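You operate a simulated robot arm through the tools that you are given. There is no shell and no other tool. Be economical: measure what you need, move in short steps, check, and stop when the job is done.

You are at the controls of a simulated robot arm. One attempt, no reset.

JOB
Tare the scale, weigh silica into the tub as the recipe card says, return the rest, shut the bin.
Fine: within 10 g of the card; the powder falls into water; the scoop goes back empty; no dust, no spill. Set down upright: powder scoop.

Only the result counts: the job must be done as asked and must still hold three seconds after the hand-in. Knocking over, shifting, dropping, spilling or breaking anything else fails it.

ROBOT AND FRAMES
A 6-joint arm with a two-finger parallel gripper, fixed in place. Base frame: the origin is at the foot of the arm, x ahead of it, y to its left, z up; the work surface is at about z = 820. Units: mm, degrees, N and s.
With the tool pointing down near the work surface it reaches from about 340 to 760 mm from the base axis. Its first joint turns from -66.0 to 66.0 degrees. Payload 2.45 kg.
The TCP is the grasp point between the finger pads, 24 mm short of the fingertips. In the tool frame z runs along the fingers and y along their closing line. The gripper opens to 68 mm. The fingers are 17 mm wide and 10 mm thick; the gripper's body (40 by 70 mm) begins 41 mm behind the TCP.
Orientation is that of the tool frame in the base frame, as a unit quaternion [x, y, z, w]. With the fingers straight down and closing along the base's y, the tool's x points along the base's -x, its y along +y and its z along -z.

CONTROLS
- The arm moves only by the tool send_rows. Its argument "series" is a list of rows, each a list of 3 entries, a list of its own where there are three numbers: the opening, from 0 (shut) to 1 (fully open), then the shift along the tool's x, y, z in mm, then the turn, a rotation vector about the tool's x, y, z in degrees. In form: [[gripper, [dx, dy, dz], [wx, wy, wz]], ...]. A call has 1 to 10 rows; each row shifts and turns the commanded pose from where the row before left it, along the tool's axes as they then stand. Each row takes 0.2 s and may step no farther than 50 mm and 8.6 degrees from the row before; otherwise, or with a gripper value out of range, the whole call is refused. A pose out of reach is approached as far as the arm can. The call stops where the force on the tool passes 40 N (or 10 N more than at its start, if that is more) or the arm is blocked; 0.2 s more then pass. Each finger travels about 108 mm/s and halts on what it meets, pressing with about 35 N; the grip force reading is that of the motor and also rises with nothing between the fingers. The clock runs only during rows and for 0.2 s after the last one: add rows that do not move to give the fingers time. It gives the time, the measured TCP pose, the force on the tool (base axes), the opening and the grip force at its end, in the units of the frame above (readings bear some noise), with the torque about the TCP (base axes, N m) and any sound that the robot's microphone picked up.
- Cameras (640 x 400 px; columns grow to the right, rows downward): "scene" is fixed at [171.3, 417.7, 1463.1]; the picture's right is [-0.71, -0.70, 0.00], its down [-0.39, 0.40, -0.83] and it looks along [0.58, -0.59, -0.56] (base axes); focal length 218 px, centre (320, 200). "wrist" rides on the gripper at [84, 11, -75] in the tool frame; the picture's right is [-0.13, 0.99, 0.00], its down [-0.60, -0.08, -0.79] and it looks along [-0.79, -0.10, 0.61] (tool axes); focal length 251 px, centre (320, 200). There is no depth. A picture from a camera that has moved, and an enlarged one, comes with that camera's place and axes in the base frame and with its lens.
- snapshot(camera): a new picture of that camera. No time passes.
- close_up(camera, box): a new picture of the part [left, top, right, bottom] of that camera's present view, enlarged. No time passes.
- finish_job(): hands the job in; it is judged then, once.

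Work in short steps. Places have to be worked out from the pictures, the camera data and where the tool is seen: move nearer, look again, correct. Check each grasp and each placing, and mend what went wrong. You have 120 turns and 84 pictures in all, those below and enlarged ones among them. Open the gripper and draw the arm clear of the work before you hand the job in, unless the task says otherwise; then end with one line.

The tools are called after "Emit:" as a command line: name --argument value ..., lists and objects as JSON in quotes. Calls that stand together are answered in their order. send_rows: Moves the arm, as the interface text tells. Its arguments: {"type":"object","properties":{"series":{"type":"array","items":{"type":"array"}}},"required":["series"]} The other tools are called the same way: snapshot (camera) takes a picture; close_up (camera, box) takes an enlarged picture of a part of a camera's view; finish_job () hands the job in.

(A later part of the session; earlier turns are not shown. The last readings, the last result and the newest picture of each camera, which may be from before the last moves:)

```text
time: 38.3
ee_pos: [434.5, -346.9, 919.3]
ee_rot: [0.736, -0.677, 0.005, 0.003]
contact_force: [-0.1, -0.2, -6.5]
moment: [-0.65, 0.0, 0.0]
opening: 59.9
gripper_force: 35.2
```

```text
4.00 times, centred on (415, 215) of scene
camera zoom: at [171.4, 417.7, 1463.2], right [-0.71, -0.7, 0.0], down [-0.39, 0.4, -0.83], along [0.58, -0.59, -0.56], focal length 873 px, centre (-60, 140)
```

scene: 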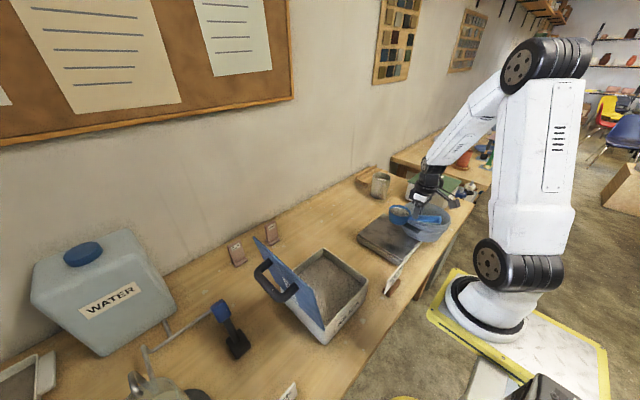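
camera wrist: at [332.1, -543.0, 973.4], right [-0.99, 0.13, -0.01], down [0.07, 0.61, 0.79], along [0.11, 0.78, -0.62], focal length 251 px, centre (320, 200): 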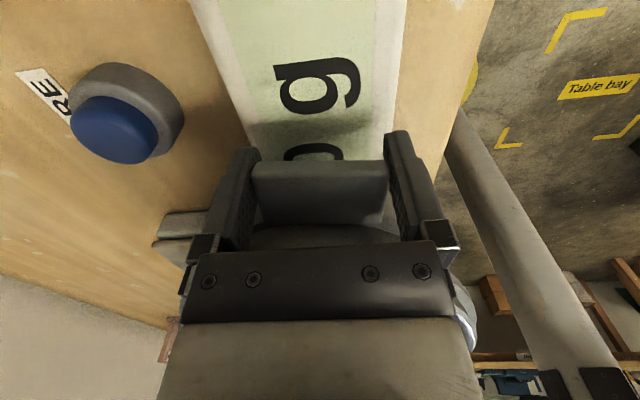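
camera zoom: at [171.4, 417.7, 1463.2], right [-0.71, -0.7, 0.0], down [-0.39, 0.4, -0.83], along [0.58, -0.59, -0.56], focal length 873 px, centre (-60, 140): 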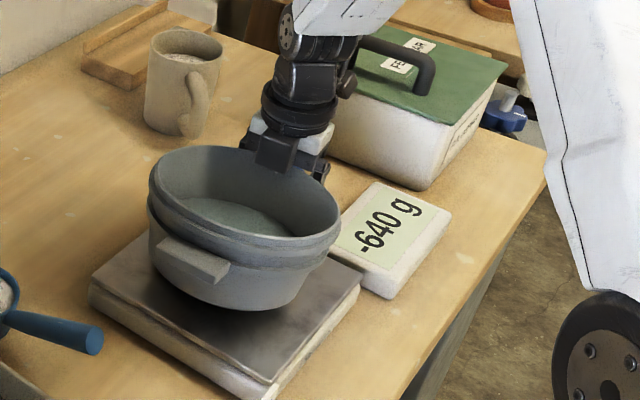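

Columns now match the original; I lower further until the scale takes the load.

Emit:
send_rows --series '[[0, [0, 0, 3], [0, 0, 0]], [0, [0, 0, 3], [0, 0, 0]], [0, [0, 0, 2], [0, 0, 0]], [0, [0, 0, 2], [0, 0, 0]], [0, [0, 0, 0], [0, 0, 0]]]'

Emit:
close_up --camera "scene" --box '[365, 165, 465, 265]'

```text
time: 39.5
ee_pos: [436.4, -347.9, 909.8]
ee_rot: [0.736, -0.677, 0.009, 0.003]
contact_force: [-1.0, 0.1, 24.6]
moment: [0.57, 0.08, 0.03]
opening: 60.1
gripper_force: 34.9
```

```text
4.00 times, centred on (415, 215) of scene
camera zoom: at [170.9, 418.0, 1463.1], right [-0.71, -0.7, 0.0], down [-0.39, 0.4, -0.83], along [0.58, -0.59, -0.56], focal length 873 px, centre (-60, 140)
```

zoom: 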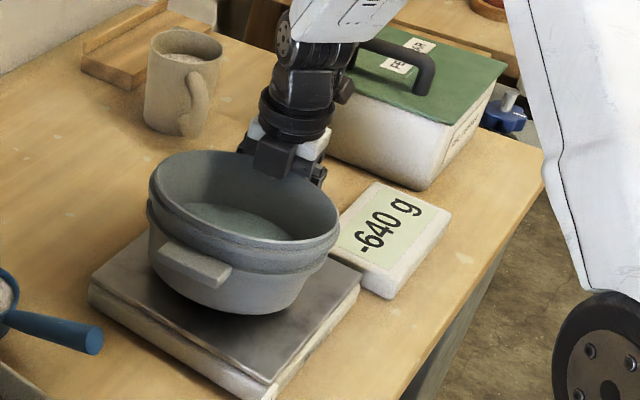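

Contact is at the tub's -y base edge (y≈-308): it is still tilted as it was when gripped. I raise it and rotate the tool about x by ~13° to level it.

Emit:
send_rows --series '[[0, [0, 0, -8], [0, 0, 0]], [0, [0, 0, -10], [0, 0, 0]], [0, [0, 0, -10], [0, 0, 0]], [0, [0, 0, -4], [0, 3, 0]], [0, [0, 0, 0], [0, 4, 0]], [0, [0, 0, 0], [0, 4, 0]], [0, [0, 0, 0], [0, 2, 0]], [0, [0, 0, 0], [0, 0, 0]]]'

Emit:
close_up --camera "scene" --box '[365, 165, 465, 265]'

```text
time: 41.3
ee_pos: [435.3, -345.6, 940.9]
ee_rot: [0.73, -0.673, 0.09, 0.08]
contact_force: [-0.6, -0.4, -6.8]
moment: [-0.63, -0.08, -0.02]
opening: 59.7
gripper_force: 35.0
```

```text
4.00 times, centred on (415, 215) of scene
camera zoom: at [171.4, 417.7, 1463.2], right [-0.71, -0.7, 0.0], down [-0.39, 0.4, -0.83], along [0.58, -0.59, -0.56], focal length 873 px, centre (-60, 140)
```

zoom: 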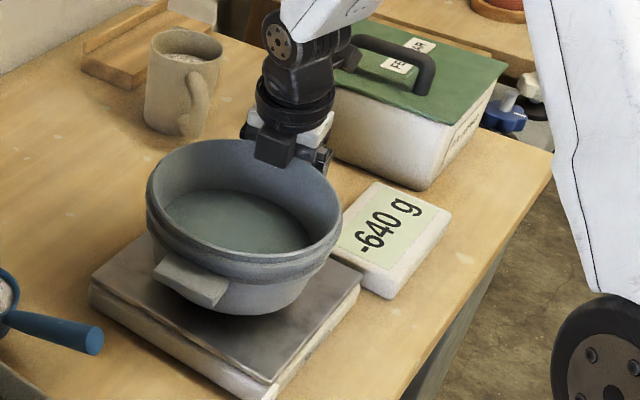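

It now looks a few degrees past level; I turn back 4° and lower in small steps.

Emit:
send_rows --series '[[0, [0, 0, 0], [0, -4, 0]], [0, [0, 0, 4], [0, 0, 0]], [0, [0, 0, 4], [0, 0, 0]], [0, [0, 0, 3], [0, 0, 0]], [0, [0, 0, 0], [0, 0, 0]]]'

Emit:
close_up --camera "scene" --box '[365, 165, 465, 265]'

```text
time: 42.5
ee_pos: [434.4, -347.3, 930.4]
ee_rot: [0.732, -0.676, 0.063, 0.056]
contact_force: [-1.1, 1.0, -6.8]
moment: [-0.63, -0.07, -0.07]
opening: 60.0
gripper_force: 35.0
```

```text
4.00 times, centred on (415, 215) of scene
camera zoom: at [171.4, 417.7, 1463.2], right [-0.71, -0.7, 0.0], down [-0.39, 0.4, -0.83], along [0.58, -0.59, -0.56], focal length 873 px, centre (-60, 140)
```

zoom: 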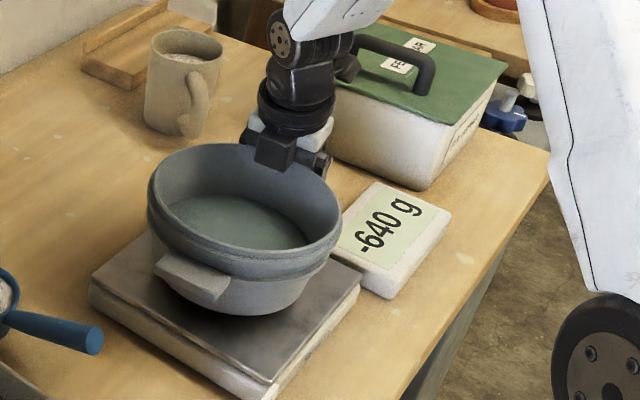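

Roughly 10 mm remain; I lower 6 mm in 2 mm steps.

Emit:
send_rows --series '[[0, [0, 0, 2], [0, 0, 0]], [0, [0, 0, 2], [0, 0, 0]], [0, [0, 0, 2], [0, 0, 0]], [0, [0, 0, 0], [0, 0, 0]]]'

```text
time: 43.5
ee_pos: [436.5, -349.6, 923.9]
ee_rot: [0.733, -0.675, 0.063, 0.056]
contact_force: [0.7, 0.2, -5.5]
moment: [-0.67, -0.01, 0.01]
opening: 59.8
gripper_force: 35.4
```

Still airborne; continue lowering slowly.

Emit:
send_rows --series '[[0, [0, 0, 2], [0, 0, 0]], [0, [0, 0, 1.5], [0, 0, 0]], [0, [0, 0, 0], [0, 0, 0]]]'

```text
time: 44.3
ee_pos: [434.6, -348.7, 921.7]
ee_rot: [0.733, -0.675, 0.063, 0.056]
contact_force: [-0.1, 0.3, -6.1]
moment: [-0.62, -0.07, -0.01]
opening: 59.9
gripper_force: 35.3
```

Emit:
send_rows --series '[[0, [0, 0, 2], [0, 0, 0]], [0, [0, 0, 1.5], [0, 0, 0]], [0, [0, 0, 0], [0, 0, 0]]]'

Emit:
close_up --camera "scene" --box '[365, 165, 465, 265]'

```text
time: 45.1
ee_pos: [436.2, -350.4, 916.9]
ee_rot: [0.733, -0.675, 0.063, 0.057]
contact_force: [1.3, 0.1, -6.7]
moment: [-0.62, -0.05, 0.01]
opening: 59.9
gripper_force: 34.6
```

```text
4.00 times, centred on (415, 215) of scene
camera zoom: at [171.4, 417.7, 1463.2], right [-0.71, -0.7, 0.0], down [-0.39, 0.4, -0.83], along [0.58, -0.59, -0.56], focal length 873 px, centre (-60, 140)
```

zoom: 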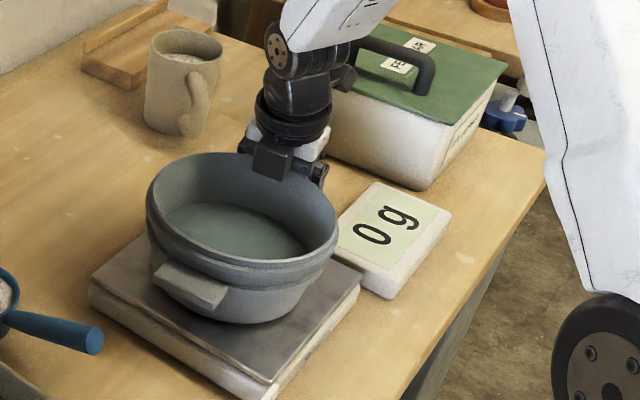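

The scale reads 0 g again — touching, and no water lost. I lower a little until the load comes off, then release slowly.

Emit:
send_rows --series '[[0, [0, 0, 1], [0, 0, 0]], [0, [0, 0, 1], [0, 0, 0]], [0, [0, 0, 0], [0, 0, 0]]]'

Emit:
close_up --camera "scene" --box '[365, 165, 465, 265]'

```text
time: 45.9
ee_pos: [435.9, -349.2, 917.7]
ee_rot: [0.733, -0.675, 0.065, 0.056]
contact_force: [-3.1, 2.4, 13.3]
moment: [0.15, 0.6, 0.02]
opening: 59.9
gripper_force: 35.3
```

```text
4.00 times, centred on (415, 215) of scene
camera zoom: at [171.0, 417.9, 1463.1], right [-0.71, -0.7, 0.0], down [-0.39, 0.4, -0.83], along [0.58, -0.59, -0.56], focal length 873 px, centre (-60, 140)
```

zoom: 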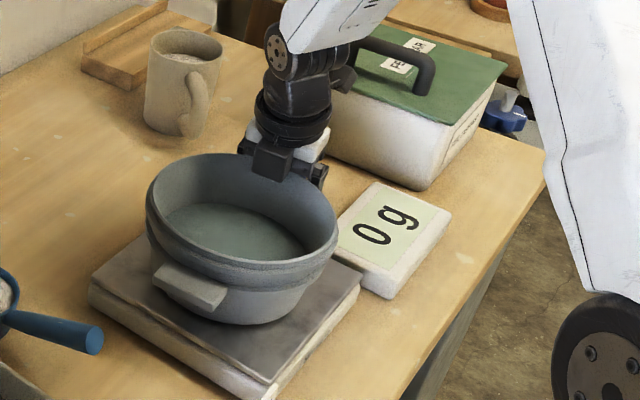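

Contact is at the tub's (-x,-y) base edge, so a slight tilt remains; I raise 3 mm, rotate 3°/1.5° to correct, and touch down again.

Emit:
send_rows --series '[[0, [0, 0, -3], [0, 0, 0]], [0, [0, 0, -1], [-1.5, 3, 0]], [0, [0, 0, 0], [0, 0, 0]]]'

Emit:
send_rows --series '[[0, [0, 0, 1], [0, 0, 0]], [0, [0, 0, 0], [0, 0, 0]]]'

```text
time: 46.7
ee_pos: [436.4, -349.1, 920.7]
ee_rot: [0.73, -0.674, 0.074, 0.083]
contact_force: [-2.3, 2.7, 1.3]
moment: [0.82, -0.24, 0.36]
opening: 60.1
gripper_force: 34.9
```

```text
time: 47.3
ee_pos: [434.3, -349.4, 919.0]
ee_rot: [0.73, -0.675, 0.075, 0.083]
contact_force: [0.2, 4.8, 5.0]
moment: [1.16, -0.65, 0.14]
opening: 59.9
gripper_force: 34.8
```

Contact has moved to the +y edge, so level lies in between; I take half the turn back and open slowly.

Emit:
send_rows --series '[[0, [0, 0, 0], [0.7, -1.3, 0]], [0, [0, 0, 0.5], [0, 0, 0]], [0, [0, 0, 0], [0, 0, 0]]]'

```text
time: 48.1
ee_pos: [436.5, -350.1, 917.3]
ee_rot: [0.732, -0.674, 0.069, 0.072]
contact_force: [-0.1, -0.3, -5.6]
moment: [-0.66, -0.07, -0.03]
opening: 59.9
gripper_force: 35.1
```

Airborne by a hair and level. I lower 1 mm and open.

Emit:
send_rows --series '[[0, [0, 0, 1], [0, 0, 0]], [0, [0, 0, 0], [0, 0, 0]], [1, [0, 0, 0], [0, 0, 0]], [1, [0, 0, 0], [0, 0, 0]]]'

Emit:
snapshot --camera "wrist"

Emit:
close_up --camera "scene" --box '[365, 165, 465, 265]'

```text
time: 49.1
ee_pos: [435.4, -349.6, 917.2]
ee_rot: [0.732, -0.675, 0.07, 0.07]
contact_force: [-0.5, -0.1, -0.1]
moment: [-0.01, 0.02, 0.01]
opening: 68.0
gripper_force: 0.0
```

```text
36 pictures are left
camera wrist: at [431.5, -418.6, 1006.8], right [-1.0, 0.05, -0.02], down [0.03, 0.75, 0.66], along [0.04, 0.66, -0.75], focal length 251 px, centre (320, 200)
```

wrist: 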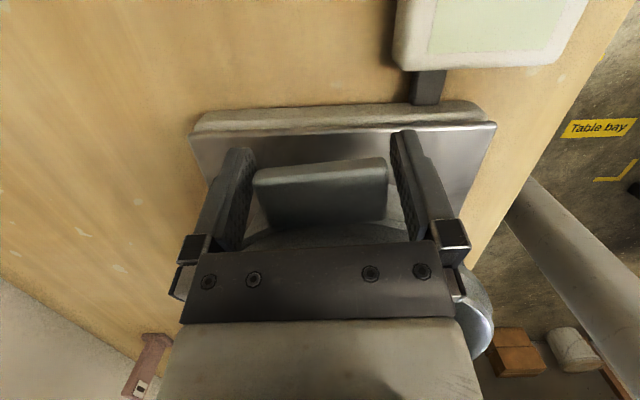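

```text
4.00 times, centred on (415, 215) of scene
camera zoom: at [171.3, 417.7, 1463.1], right [-0.71, -0.7, 0.0], down [-0.39, 0.4, -0.83], along [0.58, -0.59, -0.56], focal length 873 px, centre (-60, 140)
```

zoom: 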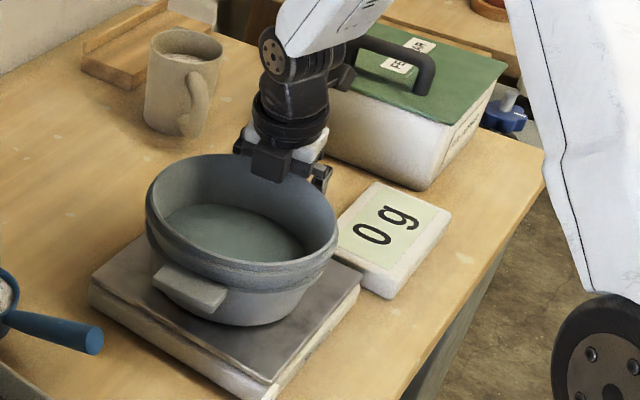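

Tub is back on the plate (within a few mm of the start), scale at 0 g. Working out the cause: the scoop had drooped ~25° in the grip. I rise, return the tool to its normal heading, and will grip the scoop with the tool square to its sloping handle.

Emit:
send_rows --series '[[1, [0, 0, -30], [0, 0, 0]], [1, [0, 0, -40], [0, 0, 0]], [1, [0, 0, -40], [0, 0, 0]], [1, [0, 0, -40], [0.8, -5.3, 0]], [1, [0, 0, 0], [0, -5.4, 0]], [1, [0, 0, 0], [0, 0, 8.5]], [1, [0, 0, 0], [0, 0, 8.5]], [1, [0, 0, 0], [0, 0, 8.5]], [1, [0, 0, 0], [0, 0, 8.5]], [1, [0, 0, 0], [0, 0, 8.5]]]'

Emit:
send_rows --series '[[1, [0, 0, 0], [0, 0, 8.5]], [1, [0, 0, 0], [0, 0, 8.5]], [1, [0, 0, 0], [0, 0, 8.5]], [1, [0, 0, 0], [0, 0, 8.5]], [1, [0, 0, 0], [0, 0, 8.5]], [1, [0, 0, 0], [0, 0, 8.5]], [1, [0, 0, 0], [0, 0, 1.2]]]'

```text
time: 51.3
ee_pos: [433.3, -319.1, 1065.1]
ee_rot: [-0.438, 0.899, -0.007, -0.001]
contact_force: [0.5, -0.1, -0.2]
moment: [0.03, 0.02, -0.01]
opening: 68.1
gripper_force: 0.0
```

```text
time: 52.9
ee_pos: [435.1, -319.3, 1064.4]
ee_rot: [0.0, 1.0, -0.006, 0.003]
contact_force: [-0.5, 0.7, -0.9]
moment: [0.0, 0.02, -0.01]
opening: 67.9
gripper_force: 0.1
```

I correct the slight residual tilt and move over to the scoop with 22° pitch.

Emit:
send_rows --series '[[1, [0, 44, 0], [-0.7, 0.3, 0]], [1, [-8, 46, 0], [0, 0, 0]], [1, [-10, 46, 0], [0, 0, 0]], [1, [-10, 46, 0], [0, 0, 0]], [1, [-10, 46, 0], [0, 0, 0]], [1, [-10, 35, 20], [0, 7.4, 0]], [1, [0, 0, 20], [0, 7.3, 0]], [1, [0, 0, 20], [0, 7.3, 0]], [1, [0, 0, 0], [0, 0, 0]]]'

Emit:
snapshot --camera "wrist"

```text
time: 54.9
ee_pos: [474.9, -57.1, 1004.6]
ee_rot: [0.0, 0.981, -0.001, -0.192]
contact_force: [-0.3, 0.7, 0.1]
moment: [-0.01, 0.03, 0.03]
opening: 68.2
gripper_force: 0.1
```

```text
34 pictures are left
camera wrist: at [426.3, -46.4, 1105.0], right [0.12, 0.99, -0.05], down [0.86, -0.08, 0.51], along [0.5, -0.1, -0.86], focal length 251 px, centre (320, 200)
```

wrist: 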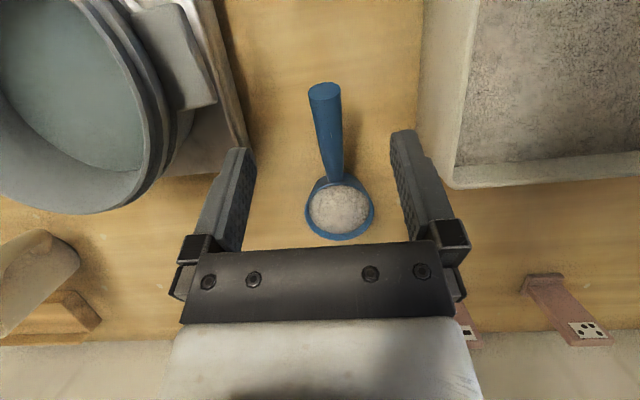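

Scoop is upright and full. I approach square to the handle, gripping at about (524,-57,860).

Emit:
send_rows --series '[[1, [-33.3, 0, 18.6], [0, 0, 0]], [1, [-33.3, 0, 18.6], [0, 0, 0]], [1, [-33.2, 0, 18.5], [0, 0, 0]], [1, [0, 0, 25], [0, 0, 0]], [1, [0, 0, 20], [0, 0, 0]], [1, [0, 0, 14], [0, 0, 0]], [1, [0, 0, 0], [0, 0, 0]]]'

Emit:
close_up --camera "scene" --box '[300, 195, 400, 265]'

```text
time: 56.5
ee_pos: [525.0, -57.0, 861.2]
ee_rot: [0.0, 0.982, 0.0, -0.19]
contact_force: [-0.8, -0.1, -0.1]
moment: [-0.02, 0.0, -0.03]
opening: 68.0
gripper_force: 0.1
```

```text
5.71 times, centred on (350, 230) of scene
camera zoom: at [171.3, 417.7, 1463.1], right [-0.71, -0.7, 0.0], down [-0.39, 0.4, -0.83], along [0.58, -0.59, -0.56], focal length 1247 px, centre (149, 29)
```

zoom: 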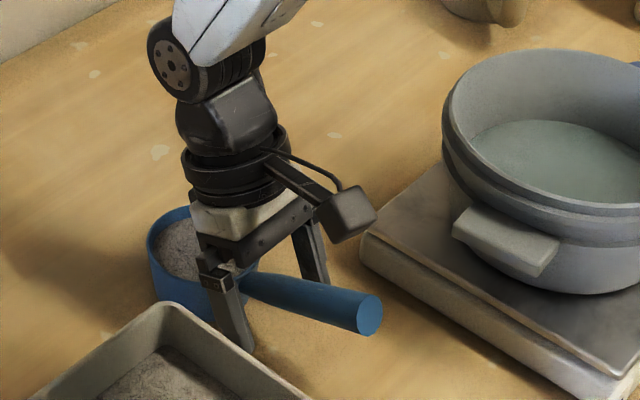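

Fingers straddle the handle squarely. I close and lift straight up 20 mm.

Emit:
send_rows --series '[[0.4, [0, 0, 0], [0, 0, 0]], [0, [0, 0, 0], [0, 0, 0]], [0, [0, 0, 0], [0, 0, 0]], [0, [0, 0, 0], [0, 0, 0]], [0, [1.5, 0, -3.7], [0, 0, 0]], [0, [2.2, 0, -5.6], [0, 0, 0]], [0, [3.7, 0, -9.3], [0, 0, 0]], [0, [0, 0, 0], [0, 0, 0]]]'

Emit:
close_up --camera "scene" --box '[300, 195, 400, 265]'

```text
time: 58.3
ee_pos: [525.8, -57.4, 882.3]
ee_rot: [0.0, 0.982, 0.0, -0.191]
contact_force: [0.6, 0.2, -3.3]
moment: [0.0, 0.09, -0.01]
opening: 23.0
gripper_force: 34.9
```

```text
5.71 times, centred on (350, 230) of scene
camera zoom: at [171.3, 417.7, 1463.1], right [-0.71, -0.7, 0.0], down [-0.39, 0.4, -0.83], along [0.58, -0.59, -0.56], focal length 1247 px, centre (149, 29)
```

zoom: 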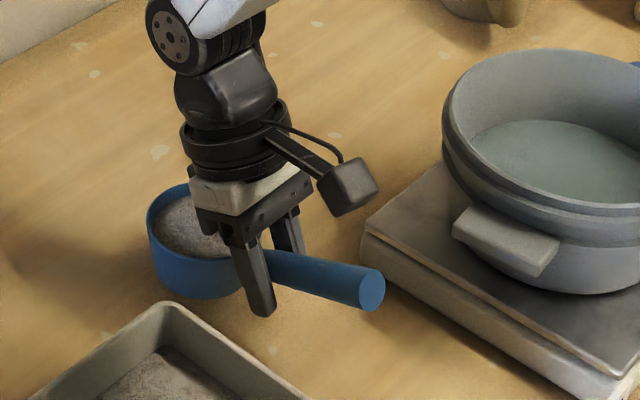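

Lifted, load 3.3 N. I raise further to z≈1010 and check whether it droops.

Emit:
send_rows --series '[[0, [6, 0, -14.8], [0, 0, 0]], [0, [9.3, 0, -23.2], [0, 0, 0]], [0, [9.3, 0, -23.2], [0, 0, 0]], [0, [9.3, 0, -23.2], [0, 0, 0]], [0, [9.3, 0, -23.2], [0, 0, 0]], [0, [6, 0, -14.8], [0, 0, 0]], [0, [0, 0, 0], [0, 0, 0]]]'

Emit:
close_up --camera "scene" --box '[290, 150, 390, 220]'

Emit:
snapshot --camera "wrist"

```text
time: 59.9
ee_pos: [524.9, -59.1, 1013.2]
ee_rot: [0.0, 0.982, 0.0, -0.191]
contact_force: [1.0, 0.0, -2.3]
moment: [0.0, 0.13, 0.02]
opening: 23.2
gripper_force: 35.4
```

```text
5.71 times, centred on (340, 185) of scene
camera zoom: at [171.3, 417.7, 1463.1], right [-0.71, -0.7, 0.0], down [-0.39, 0.4, -0.83], along [0.58, -0.59, -0.56], focal length 1247 px, centre (206, 286)
```

zoom: 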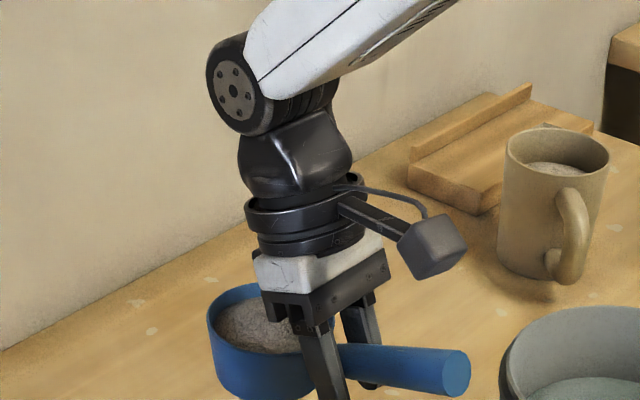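

```text
30 pictures are left
camera wrist: at [475.9, -48.2, 1114.2], right [0.12, 0.99, -0.05], down [0.86, -0.08, 0.51], along [0.5, -0.1, -0.86], focal length 251 px, centre (320, 200)
```

wrist: 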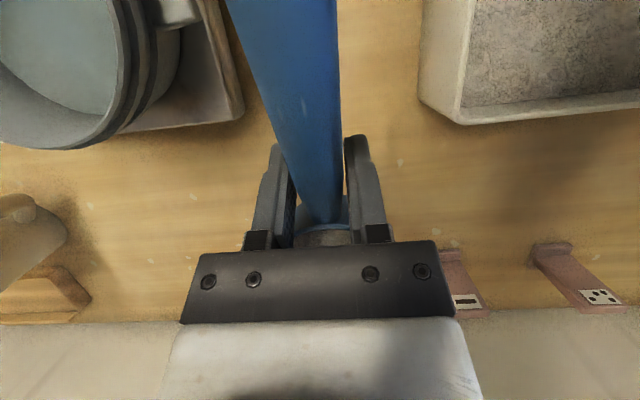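

No droop this time: handle slope ~24° and rim level with the TCP. I raise 20 mm and carry the scoop over the tub centre (TCP (370,-247,1033)).

Emit:
send_rows --series '[[0, [3.7, 0, -9.3], [0, 0, 0]], [0, [3.8, 0, -9.3], [0, 0, 0]], [0, [5.7, -7.5, 2.3], [0, 0, 0]], [0, [11.5, -15, 4.6], [0, 0, 0]], [0, [17.2, -22.6, 6.9], [0, 0, 0]], [0, [18.7, -24.4, 7.5], [0, 0, 0]], [0, [18.7, -24.4, 7.5], [0, 0, 0]], [0, [18.7, -24.4, 7.5], [0, 0, 0]], [0, [18.7, -24.4, 7.5], [0, 0, 0]], [0, [17.2, -22.6, 6.9], [0, 0, 0]]]'

Emit:
send_rows --series '[[0, [11.5, -15, 4.6], [0, 0, 0]], [0, [5.7, -7.5, 2.3], [0, 0, 0]], [0, [0, 0, 0], [0, 0, 0]]]'

Emit:
snapshot --camera "wrist"

Emit:
close_up --camera "scene" --box '[365, 150, 465, 250]'

```text
time: 62.1
ee_pos: [389.1, -226.0, 1032.6]
ee_rot: [0.0, 0.981, 0.0, -0.192]
contact_force: [-0.2, -0.3, -2.5]
moment: [-0.02, 0.1, -0.02]
opening: 23.3
gripper_force: 34.6
```

```text
time: 62.9
ee_pos: [368.7, -247.0, 1034.4]
ee_rot: [0.0, 0.982, 0.0, -0.191]
contact_force: [0.4, -0.1, -2.4]
moment: [0.0, 0.15, 0.0]
opening: 23.2
gripper_force: 35.3
```

```text
29 pictures are left
camera wrist: at [320.8, -236.9, 1133.8], right [0.12, 0.99, -0.05], down [0.86, -0.08, 0.51], along [0.5, -0.1, -0.86], focal length 251 px, centre (320, 200)
```

wrist: 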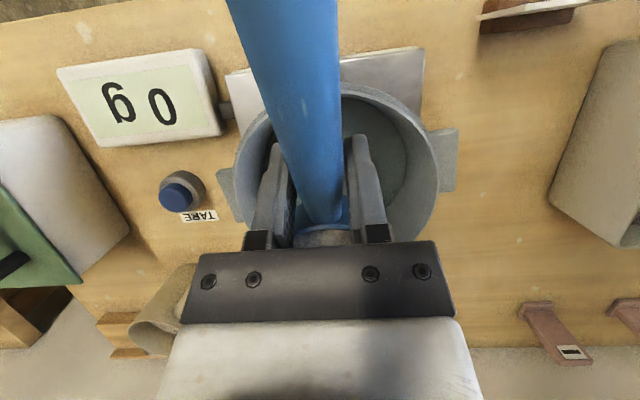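

```text
4.00 times, centred on (415, 200) of scene
camera zoom: at [171.3, 417.7, 1463.1], right [-0.71, -0.7, 0.0], down [-0.39, 0.4, -0.83], along [0.58, -0.59, -0.56], focal length 873 px, centre (-60, 200)
```

zoom: 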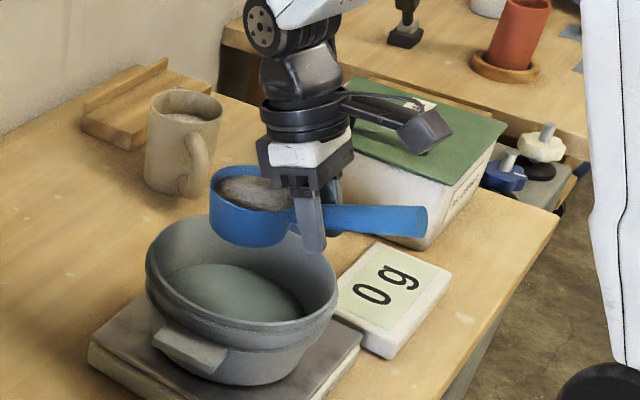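

All is aligned and the display reads 0 g. I lower 39 mm, then pitch the scoop forward 24°.

Emit:
send_rows --series '[[0, [-7, 0, 18], [0, 0, 0]], [0, [-7.5, 0, 18.5], [0, 0, 0]], [0, [0, 0, 0], [0, 4, 0]], [0, [0, 0, 0], [0, 5, 0]], [0, [0, 0, 0], [0, 5, 0]], [0, [0, 0, 0], [0, 5, 0]], [0, [0, 0, 0], [0, 5, 0]], [0, [0, 0, 0], [0, 0, 0]]]'

Emit:
close_up --camera "scene" --box '[365, 150, 465, 250]'

```text
time: 64.7
ee_pos: [369.9, -244.6, 995.4]
ee_rot: [0.0, 0.92, 0.0, -0.391]
contact_force: [-0.9, 0.2, -2.3]
moment: [-0.01, 0.09, -0.01]
opening: 23.1
gripper_force: 34.5
```

```text
4.00 times, centred on (415, 200) of scene
camera zoom: at [171.3, 417.7, 1463.1], right [-0.71, -0.7, 0.0], down [-0.39, 0.4, -0.83], along [0.58, -0.59, -0.56], focal length 873 px, centre (-60, 200)
```

zoom: 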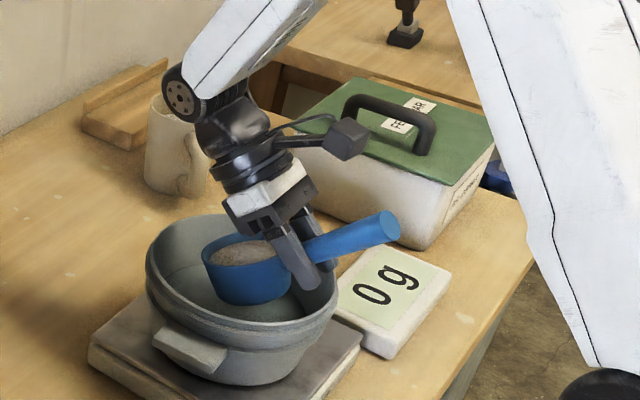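

No pour yet at 24°. I add 8° and let it settle.

Emit:
send_rows --series '[[0, [0, 0, 0], [0, 4, 0]], [0, [0, 0, 0], [0, 4, 0]], [0, [0, 0, 0], [0, 0, 0]], [0, [0, 0, 0], [0, 0, 0]], [0, [0, 0, 0], [0, 0, 0]]]'

Emit:
close_up --camera "scene" --box '[365, 150, 465, 250]'

```text
time: 65.9
ee_pos: [370.9, -244.5, 994.4]
ee_rot: [0.0, 0.891, 0.0, -0.454]
contact_force: [-0.1, -0.6, -2.0]
moment: [0.0, 0.08, 0.06]
opening: 23.0
gripper_force: 35.1
```

```text
4.00 times, centred on (415, 200) of scene
camera zoom: at [171.3, 417.7, 1463.1], right [-0.71, -0.7, 0.0], down [-0.39, 0.4, -0.83], along [0.58, -0.59, -0.56], focal length 873 px, centre (-60, 200)
```

zoom: 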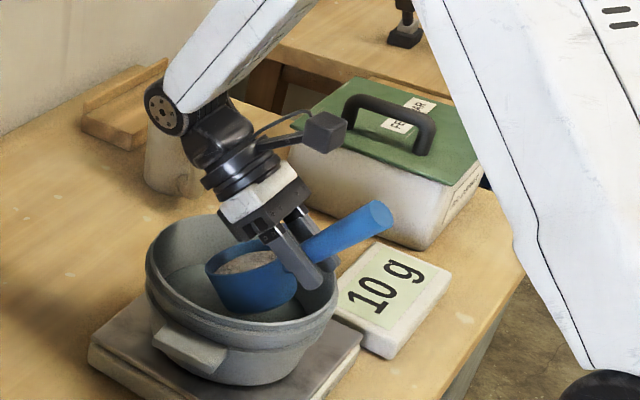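

Pouring started: 10 g at 32°. I add 5°.

Emit:
send_rows --series '[[0, [0, 0, 0], [0, 2.5, 0]], [0, [0, 0, 0], [0, 2.5, 0]], [0, [0, 0, 0], [0, 0, 0]], [0, [0, 0, 0], [0, 0, 0]], [0, [0, 0, 0], [0, 0, 0]]]'

Emit:
close_up --camera "scene" --box '[365, 150, 465, 250]'

```text
time: 67.1
ee_pos: [370.5, -246.7, 993.9]
ee_rot: [0.001, 0.87, 0.001, -0.492]
contact_force: [-0.2, -0.1, -2.4]
moment: [0.03, 0.07, 0.0]
opening: 23.2
gripper_force: 34.9
```

```text
4.00 times, centred on (415, 200) of scene
camera zoom: at [171.3, 417.7, 1463.1], right [-0.71, -0.7, 0.0], down [-0.39, 0.4, -0.83], along [0.58, -0.59, -0.56], focal length 873 px, centre (-60, 200)
```

zoom: 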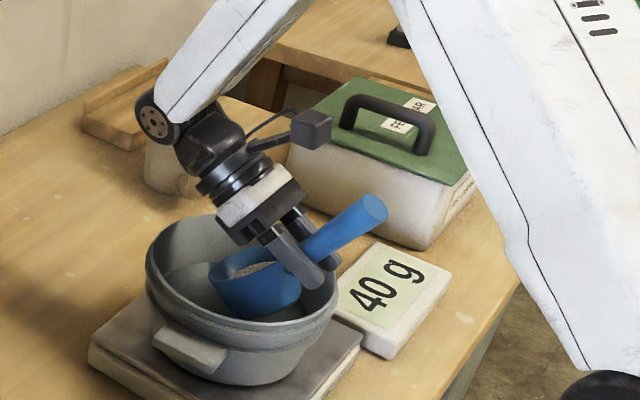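

40 g at 37° (about 6 g per degree). I add 2.5°, then wait.

Emit:
send_rows --series '[[0, [0, 0, 0], [0, 2.5, 0]], [0, [0, 0, 0], [0, 0, 0]], [0, [0, 0, 0], [0, 0, 0]], [0, [0, 0, 0], [0, 0, 0]], [0, [0, 0, 0], [0, 0, 0]]]'

Emit:
close_up --camera "scene" --box '[365, 150, 465, 250]'

```text
time: 68.3
ee_pos: [369.8, -245.1, 993.3]
ee_rot: [0.0, 0.86, 0.0, -0.511]
contact_force: [0.2, 0.4, -1.3]
moment: [0.01, 0.04, 0.01]
opening: 23.3
gripper_force: 35.3
```

```text
4.00 times, centred on (415, 200) of scene
camera zoom: at [171.3, 417.7, 1463.1], right [-0.71, -0.7, 0.0], down [-0.39, 0.4, -0.83], along [0.58, -0.59, -0.56], focal length 873 px, centre (-60, 200)
```

zoom: 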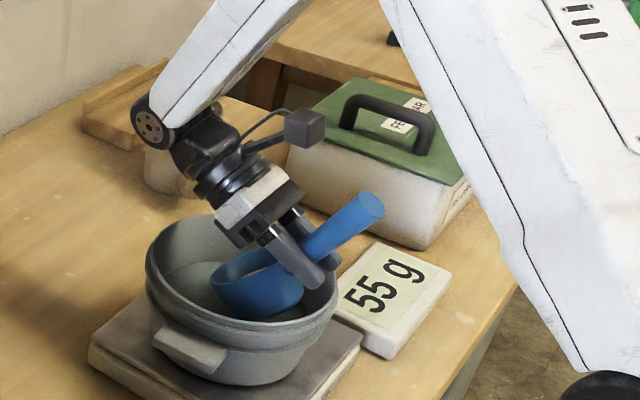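

55 g. I add 2°.

Emit:
send_rows --series '[[0, [0, 0, 0], [0, 2.1, 0]], [0, [0, 0, 0], [0, 0, 0]], [0, [0, 0, 0], [0, 0, 0]], [0, [0, 0, 0], [0, 0, 0]], [0, [0, 0, 0], [0, 0, 0]]]'

Emit:
close_up --camera "scene" --box '[365, 150, 465, 250]'

```text
time: 69.5
ee_pos: [370.0, -243.6, 994.0]
ee_rot: [0.0, 0.85, 0.0, -0.527]
contact_force: [-0.4, -0.3, -2.0]
moment: [0.01, 0.01, -0.05]
opening: 23.0
gripper_force: 35.4
```

```text
4.00 times, centred on (415, 200) of scene
camera zoom: at [171.3, 417.7, 1463.1], right [-0.71, -0.7, 0.0], down [-0.39, 0.4, -0.83], along [0.58, -0.59, -0.56], focal length 873 px, centre (-60, 200)
```

zoom: 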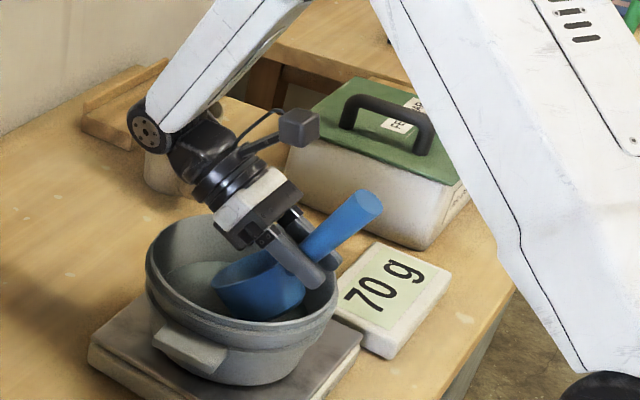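

70 g exactly. I turn the scoop back level and raise it clear.

Emit:
send_rows --series '[[0, [0, 0, 0], [0, -8.3, 0]], [0, [0, 0, 0], [0, -8.3, 0]], [0, [0, 0, 0], [0, -8.3, 0]], [0, [0, 0, 0], [0, -8.3, 0]], [0, [0, 0, 0], [0, -8.4, 0]], [0, [6, 0, -15], [0, 0, 0]], [0, [9, 0, -23], [0, 0, 0]], [0, [4, 0, -10], [0, 0, 0]], [0, [0, 0, 0], [0, 0, 0]]]'

Emit:
close_up --camera "scene" --box '[365, 150, 465, 250]'

```text
time: 71.5
ee_pos: [370.1, -244.6, 1045.6]
ee_rot: [0.0, 0.982, 0.001, -0.191]
contact_force: [0.2, 0.1, -1.9]
moment: [-0.02, 0.09, 0.03]
opening: 23.3
gripper_force: 35.2
```

```text
4.00 times, centred on (415, 200) of scene
camera zoom: at [171.3, 417.7, 1463.1], right [-0.71, -0.7, 0.0], down [-0.39, 0.4, -0.83], along [0.58, -0.59, -0.56], focal length 873 px, centre (-60, 200)
```

zoom: 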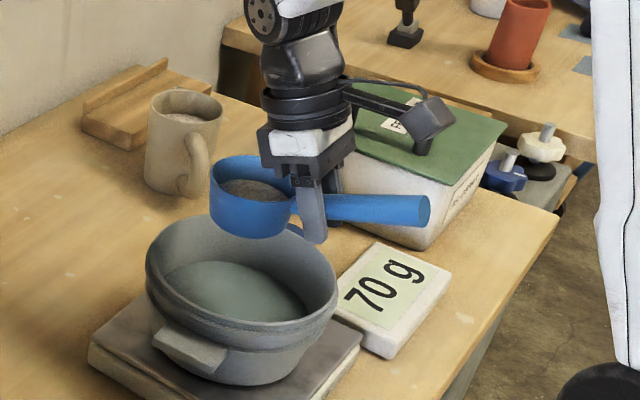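

Stable at 70 g with the remainder in the scoop. I carry it over the bin (TCP (405,110,1045)).

Emit:
send_rows --series '[[0, [-1, 15, -0.4], [0, 0, 0]], [0, [-3, 30, -1.2], [0, 0, 0]], [0, [-4, 40, -1.6], [0, 0, 0]], [0, [-4, 45, -1.6], [0, 0, 0]], [0, [-4, 45, -1.6], [0, 0, 0]], [0, [-4, 45, -1.6], [0, 0, 0]], [0, [-4, 45, -1.6], [0, 0, 0]], [0, [-4, 40, -1.6], [0, 0, 0]], [0, [-3, 30, -1.2], [0, 0, 0]], [0, [-1.4, 20, -0.7], [0, 0, 0]]]'

Emit:
snapshot --camera "wrist"

Emit:
close_up --camera "scene" --box '[230, 200, 390, 350]'

```text
time: 73.7
ee_pos: [405.0, 111.5, 1043.4]
ee_rot: [0.001, 0.982, 0.0, -0.19]
contact_force: [-0.8, -0.4, -1.7]
moment: [0.01, 0.08, 0.0]
opening: 23.0
gripper_force: 35.5
```

```text
21 pictures are left
camera wrist: at [355.4, 121.4, 1143.7], right [0.12, 0.99, -0.05], down [0.86, -0.08, 0.51], along [0.5, -0.1, -0.86], focal length 251 px, centre (320, 200)
```

wrist: 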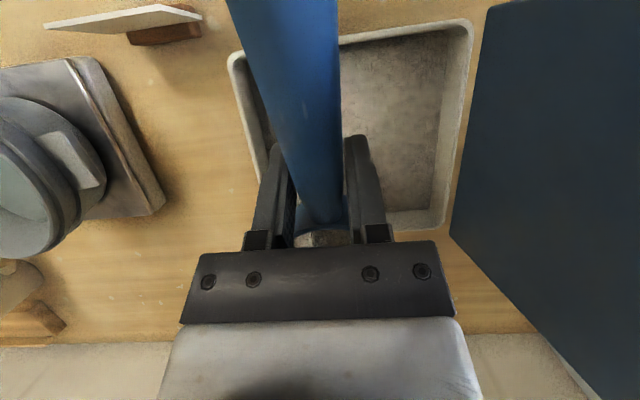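

```text
2.67 times, centred on (310, 275) of scene
camera zoom: at [171.3, 417.7, 1463.1], right [-0.71, -0.7, 0.0], down [-0.39, 0.4, -0.83], along [0.58, -0.59, -0.56], focal length 582 px, centre (347, 0)
```

zoom: 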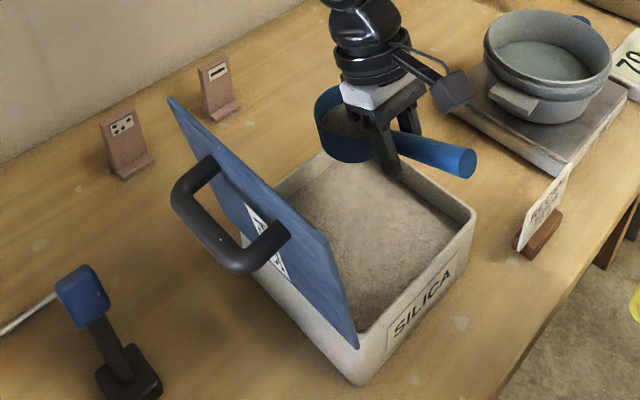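

Bin rim spans x 348–540, y 33–228; bowl is over it. I lower 53 mm, shift 15 mm to the middle, and tip to 40°.

Emit:
send_rows --series '[[0, [-9, 7, 23], [0, 0, 0]], [0, [-10.8, 8, 26], [0, 0, 0]], [0, [0, 0, 0], [0, 8, 0]], [0, [0, 0, 0], [0, 8, 0]], [0, [0, 0, 0], [0, 8, 0]], [0, [0, 0, 0], [0, 8, 0]], [0, [0, 0, 0], [0, 5, 0]], [0, [0, 0, 0], [0, 5, 0]], [0, [0, 0, 0], [0, 4, 0]], [0, [0, 0, 0], [0, 4, 0]]]'

Emit:
send_rows --series '[[0, [0, 0, 0], [0, 4, 0]], [0, [0, 0, 0], [0, 4, 0]], [0, [0, 0, 0], [0, 4, 0]], [0, [0, 0, 0], [0, 4, 0]], [0, [0, 0, 0], [0, 5, 0]], [0, [0, 0, 0], [0, 5, 0]], [0, [0, 0, 0], [0, 5, 0]], [0, [0, 0, 0], [0, 5, 0]], [0, [0, 0, 0], [0, 0, 0]]]'

Emit:
close_up --camera "scene" --box '[260, 190, 400, 330]'

```text
time: 75.9
ee_pos: [405.2, 124.4, 993.2]
ee_rot: [0.0, 0.808, 0.001, -0.589]
contact_force: [-0.4, -0.1, -2.2]
moment: [0.04, -0.02, 0.04]
opening: 23.1
gripper_force: 35.5
```

```text
time: 78.1
ee_pos: [349.8, 115.3, 973.8]
ee_rot: [0.017, -0.655, -0.017, 0.755]
contact_force: [0.5, 0.1, -1.5]
moment: [0.0, 0.0, 0.02]
opening: 23.4
gripper_force: 35.8
out of reach, approached as far as the arm can: row 4, 5, 6, 7, 8
stopped in row 9: the arm was blocked; the commanded pose is now the measured one
```

```text
2.86 times, centred on (330, 260) of scene
camera zoom: at [170.4, 417.5, 1463.3], right [-0.71, -0.7, 0.0], down [-0.39, 0.4, -0.83], along [0.58, -0.59, -0.56], focal length 623 px, centre (291, 29)
```

zoom: 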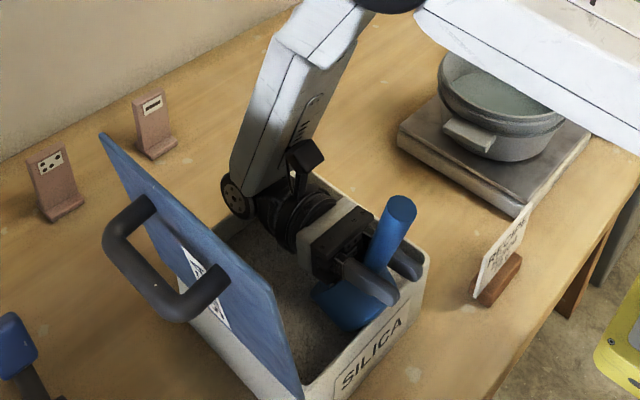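

The arm hit its reach limit near 85° tool pitch and drew the TCP back to x≈350; nothing shifted visibly. I back out by reducing pitch and moving forward/up.

Emit:
send_rows --series '[[0, [5, 0, -8], [0, -4, 0]], [0, [5, 0, -12], [0, -5, 0]], [0, [5, 0, -14], [0, -5, 0]], [0, [5, 0, -14], [0, -5, 0]], [0, [0, 0, 0], [0, 0, 0]]]'

Emit:
snapshot --camera "wrist"

```text
time: 79.3
ee_pos: [400.4, 111.9, 992.7]
ee_rot: [-0.013, 0.771, 0.02, -0.637]
contact_force: [0.1, -0.1, -0.9]
moment: [-0.04, 0.03, 0.03]
opening: 23.1
gripper_force: 35.2
```

```text
18 pictures are left
camera wrist: at [457.7, 118.3, 1089.0], right [0.03, 1.0, -0.08], down [0.89, -0.06, -0.44], along [-0.45, -0.06, -0.89], focal length 251 px, centre (320, 200)
```

wrist: 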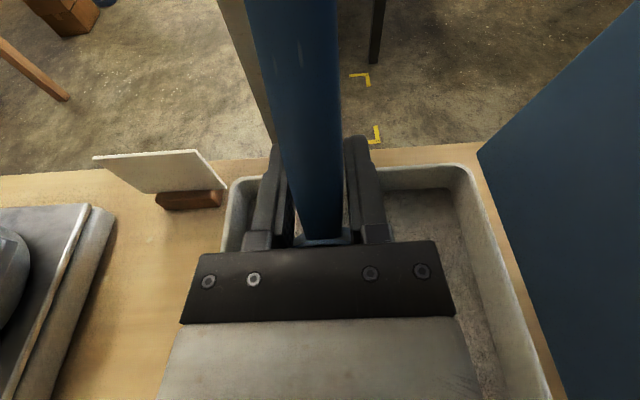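

The load reads ~1 N less. I level the scoop over the bin and look inside it.

Emit:
send_rows --series '[[0, [0, 0, 0], [0, -8, 0]], [0, [0, 0, 0], [0, -8, 0]], [0, [0, 0, 0], [0, -8, 0]], [0, [0, 0, 0], [0, -8, 0]], [0, [0, 0, 0], [0, -8, 0]], [0, [0, 0, 0], [0, -8, 0]], [0, [0, 0, 0], [0, -8, 0]], [0, [5, 0, -20], [0, -1, 0]], [0, [0, 0, 0], [0, 0, 0]]]'

Emit:
close_up --camera "scene" --box '[270, 200, 390, 300]'

```text
time: 81.3
ee_pos: [401.2, 112.3, 1012.9]
ee_rot: [-0.003, 0.981, 0.024, -0.191]
contact_force: [-0.2, 0.3, -0.4]
moment: [-0.03, 0.02, 0.0]
opening: 22.8
gripper_force: 35.1
```

```text
4.00 times, centred on (330, 250) of scene
camera zoom: at [171.3, 417.7, 1463.1], right [-0.71, -0.7, 0.0], down [-0.39, 0.4, -0.83], along [0.58, -0.59, -0.56], focal length 873 px, centre (280, 0)
```

zoom: 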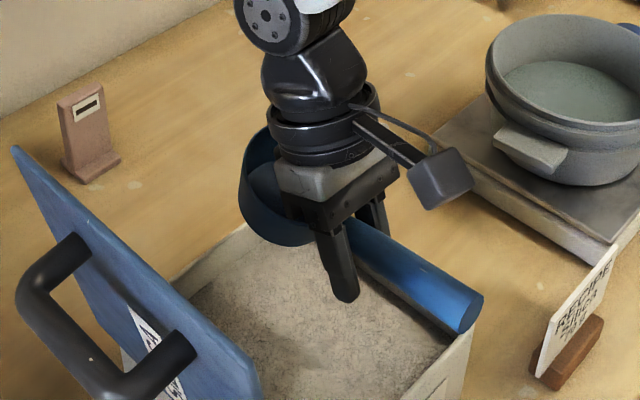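

The scoop looks empty and appears to have turned ~15° in the grip. I zoom in to confirm both.

Emit:
close_up --camera "scene" --box '[315, 225, 355, 265]'

```text
10.00 times, centred on (335, 245) of scene
camera zoom: at [171.3, 417.7, 1463.1], right [-0.71, -0.7, 0.0], down [-0.39, 0.4, -0.83], along [0.58, -0.59, -0.56], focal length 2182 px, centre (170, -250)
```

zoom: 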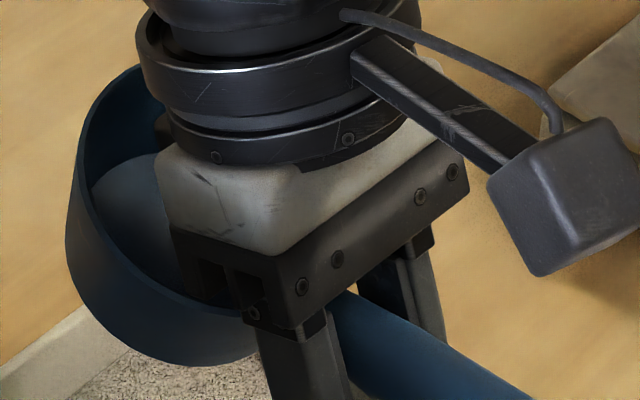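

The scoop is empty (blue floor visible), but tilted back ~16° in the grip from touching the wall. I correct pitch by +16°, fix the small roll, and go above its original place.

Emit:
send_rows --series '[[0, [0, 0, 0], [2.6, 8, 0.9]], [0, [0, 0, 0], [0, 8, 0]], [0, [-16, -28.2, -12.5], [0, 0, 0]], [0, [-16, -28.2, -12.5], [0, 0, 0]], [0, [-16, -28.2, -12.5], [0, 0, 0]], [0, [-16, -28.2, -12.5], [0, 0, 0]], [0, [-16, -28.2, -12.5], [0, 0, 0]], [0, [-16, -28.2, -12.5], [0, 0, 0]], [0, [0, 0, 0], [0, 0, 0]]]'

Emit:
close_up --camera "scene" --box '[290, 150, 390, 220]'

```text
time: 83.3
ee_pos: [525.5, -54.1, 1013.9]
ee_rot: [-0.001, 0.945, 0.0, -0.327]
contact_force: [-0.4, 0.5, -0.3]
moment: [0.02, 0.02, 0.03]
opening: 23.1
gripper_force: 35.1
```

```text
5.71 times, centred on (340, 185) of scene
camera zoom: at [171.3, 417.7, 1463.1], right [-0.71, -0.7, 0.0], down [-0.39, 0.4, -0.83], along [0.58, -0.59, -0.56], focal length 1247 px, centre (206, 286)
```

zoom: 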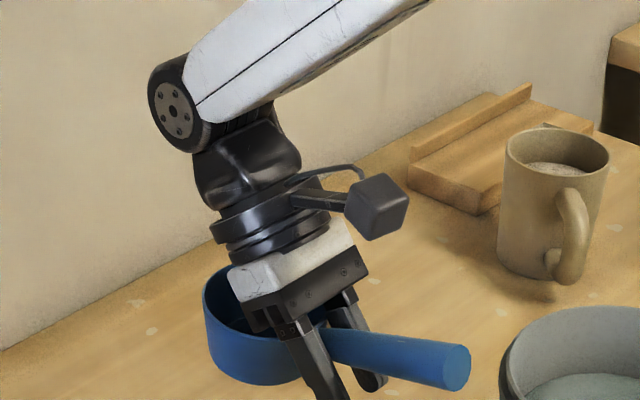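

Compared with the earlier level view the scoop is still ~5° back-tilted and sits ~12 mm deeper in the fingers. I add 5° and descend to just above the table.

Emit:
send_rows --series '[[0, [0, 0, 0], [0, 5, 0]], [0, [-18, -1, 24.2], [0, 0, 0]], [0, [-18, -1, 24.2], [0, 0, 0]], [0, [-18, -1, 24.2], [0, 0, 0]], [0, [-18.4, 0, 19.7], [0, 0, 0]], [0, [-18.4, 0, 19.7], [0, 0, 0]], [0, [0, 0, 0], [0, 0, 0]]]'

Emit:
close_up --camera "scene" --box '[295, 195, 395, 260]'

```text
time: 84.9
ee_pos: [511.0, -57.5, 868.3]
ee_rot: [-0.002, 0.93, -0.001, -0.367]
contact_force: [0.2, 0.2, -1.0]
moment: [-0.03, 0.04, -0.03]
opening: 23.3
gripper_force: 35.0
```

```text
6.15 times, centred on (345, 228) of scene
camera zoom: at [171.3, 417.7, 1463.1], right [-0.71, -0.7, 0.0], down [-0.39, 0.4, -0.83], along [0.58, -0.59, -0.56], focal length 1342 px, centre (166, 31)
```

zoom: 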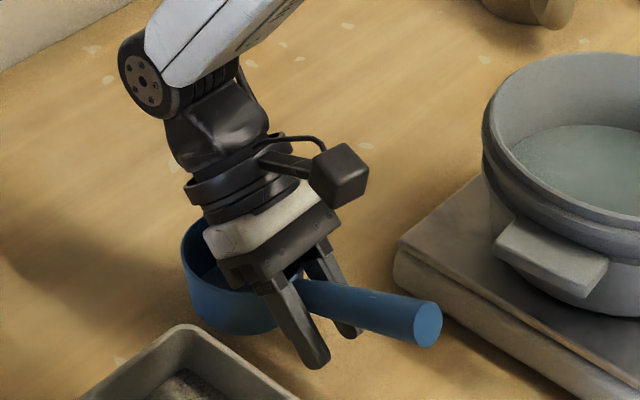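

Looks near level. I lower in 3 mm steps to find the table.

Emit:
send_rows --series '[[0, [-2.05, 0, 2.19], [0, 0, 0]], [0, [-2.05, 0, 2.19], [0, 0, 0]], [0, [-2.05, 0, 2.19], [0, 0, 0]], [0, [-1.4, 0, 1.5], [0, 0, 0]], [0, [0, 0, 0], [0, 0, 0]]]'

```text
time: 86.1
ee_pos: [512.4, -58.0, 857.7]
ee_rot: [-0.001, 0.93, -0.001, -0.368]
contact_force: [0.5, 0.1, -0.4]
moment: [-0.03, 0.04, 0.0]
opening: 23.2
gripper_force: 35.2
```

Emit:
send_rows --series '[[0, [-1.4, 0, 1.5], [0, 0, 0]], [0, [-1.4, 0, 1.5], [0, 0, 0]], [0, [-1.4, 0, 1.5], [0, 0, 0]], [0, [0, 0, 0], [0, 0, 0]]]'

```text
time: 87.1
ee_pos: [513.7, -57.5, 853.6]
ee_rot: [-0.001, 0.93, 0.0, -0.368]
contact_force: [-0.4, -0.5, -0.3]
moment: [-0.01, 0.03, 0.0]
opening: 22.8
gripper_force: 35.1
```

Still no contact; I continue another 5 mm in small steps.

Emit:
send_rows --series '[[0, [-1.4, 0, 1.5], [0, 0, 0]], [0, [-1.4, 0, 1.5], [0, 0, 0]], [0, [-0.7, 0, 0.7], [0, 0, 0]], [0, [0, 0, 0], [0, 0, 0]]]'

Emit:
close_up --camera "scene" --box '[295, 205, 375, 265]'

```text
time: 88.0
ee_pos: [512.6, -58.9, 848.7]
ee_rot: [-0.002, 0.93, -0.001, -0.369]
contact_force: [-2.1, -0.6, 7.8]
moment: [0.05, -0.18, 0.01]
opening: 23.0
gripper_force: 34.6
stopped in row 4: the force on the tool passed its limit at 41 N (the readings are from after the stop); the commanded pose is now the measured one
```

```text
6.67 times, centred on (335, 235) of scene
camera zoom: at [171.1, 417.7, 1463.2], right [-0.71, -0.7, 0.0], down [-0.39, 0.4, -0.83], along [0.58, -0.59, -0.56], focal length 1454 px, centre (220, -33)
```

zoom: 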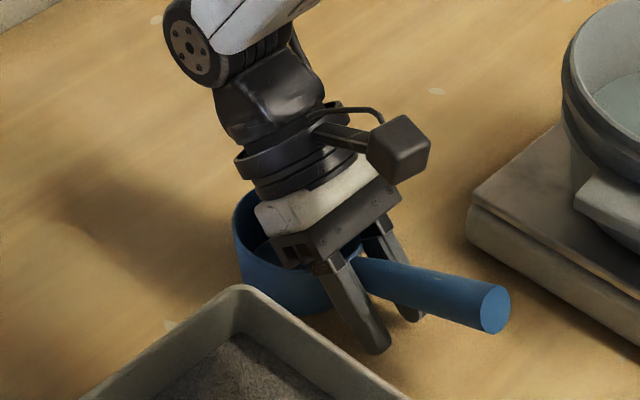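

The scoop touches the table at the expected height. I release and back out along the tool axis.

Emit:
send_rows --series '[[0.5, [0, 0, 0], [0, 0, 0]], [1, [0, 0, 0], [0, 0, 0]], [1, [0, 0, 0], [0, 0, 0]], [1, [0, 0, -20], [0, 0, 0]], [1, [0, 0, -40], [0, 0, 0]], [1, [0, 0, -45], [0, 0, 0]], [1, [0, 0, -45], [0, -6, 0]]]'

Emit:
snapshot --camera "scene"

```text
time: 89.7
ee_pos: [618.5, -53.6, 957.7]
ee_rot: [-0.001, 0.948, 0.0, -0.319]
contact_force: [1.1, 0.0, 0.6]
moment: [-0.01, 0.01, -0.01]
opening: 68.1
gripper_force: 0.0
```

```text
12 pictures are left
```

scene: 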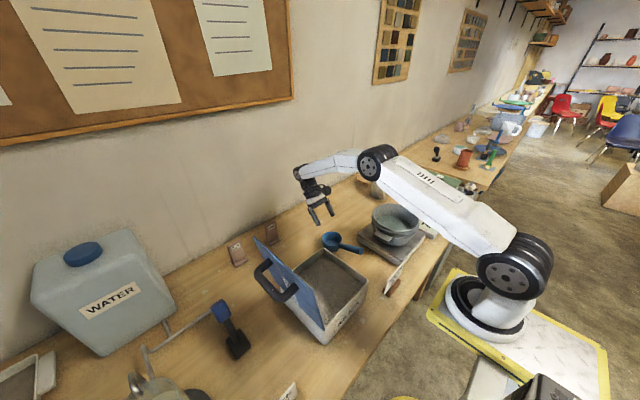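

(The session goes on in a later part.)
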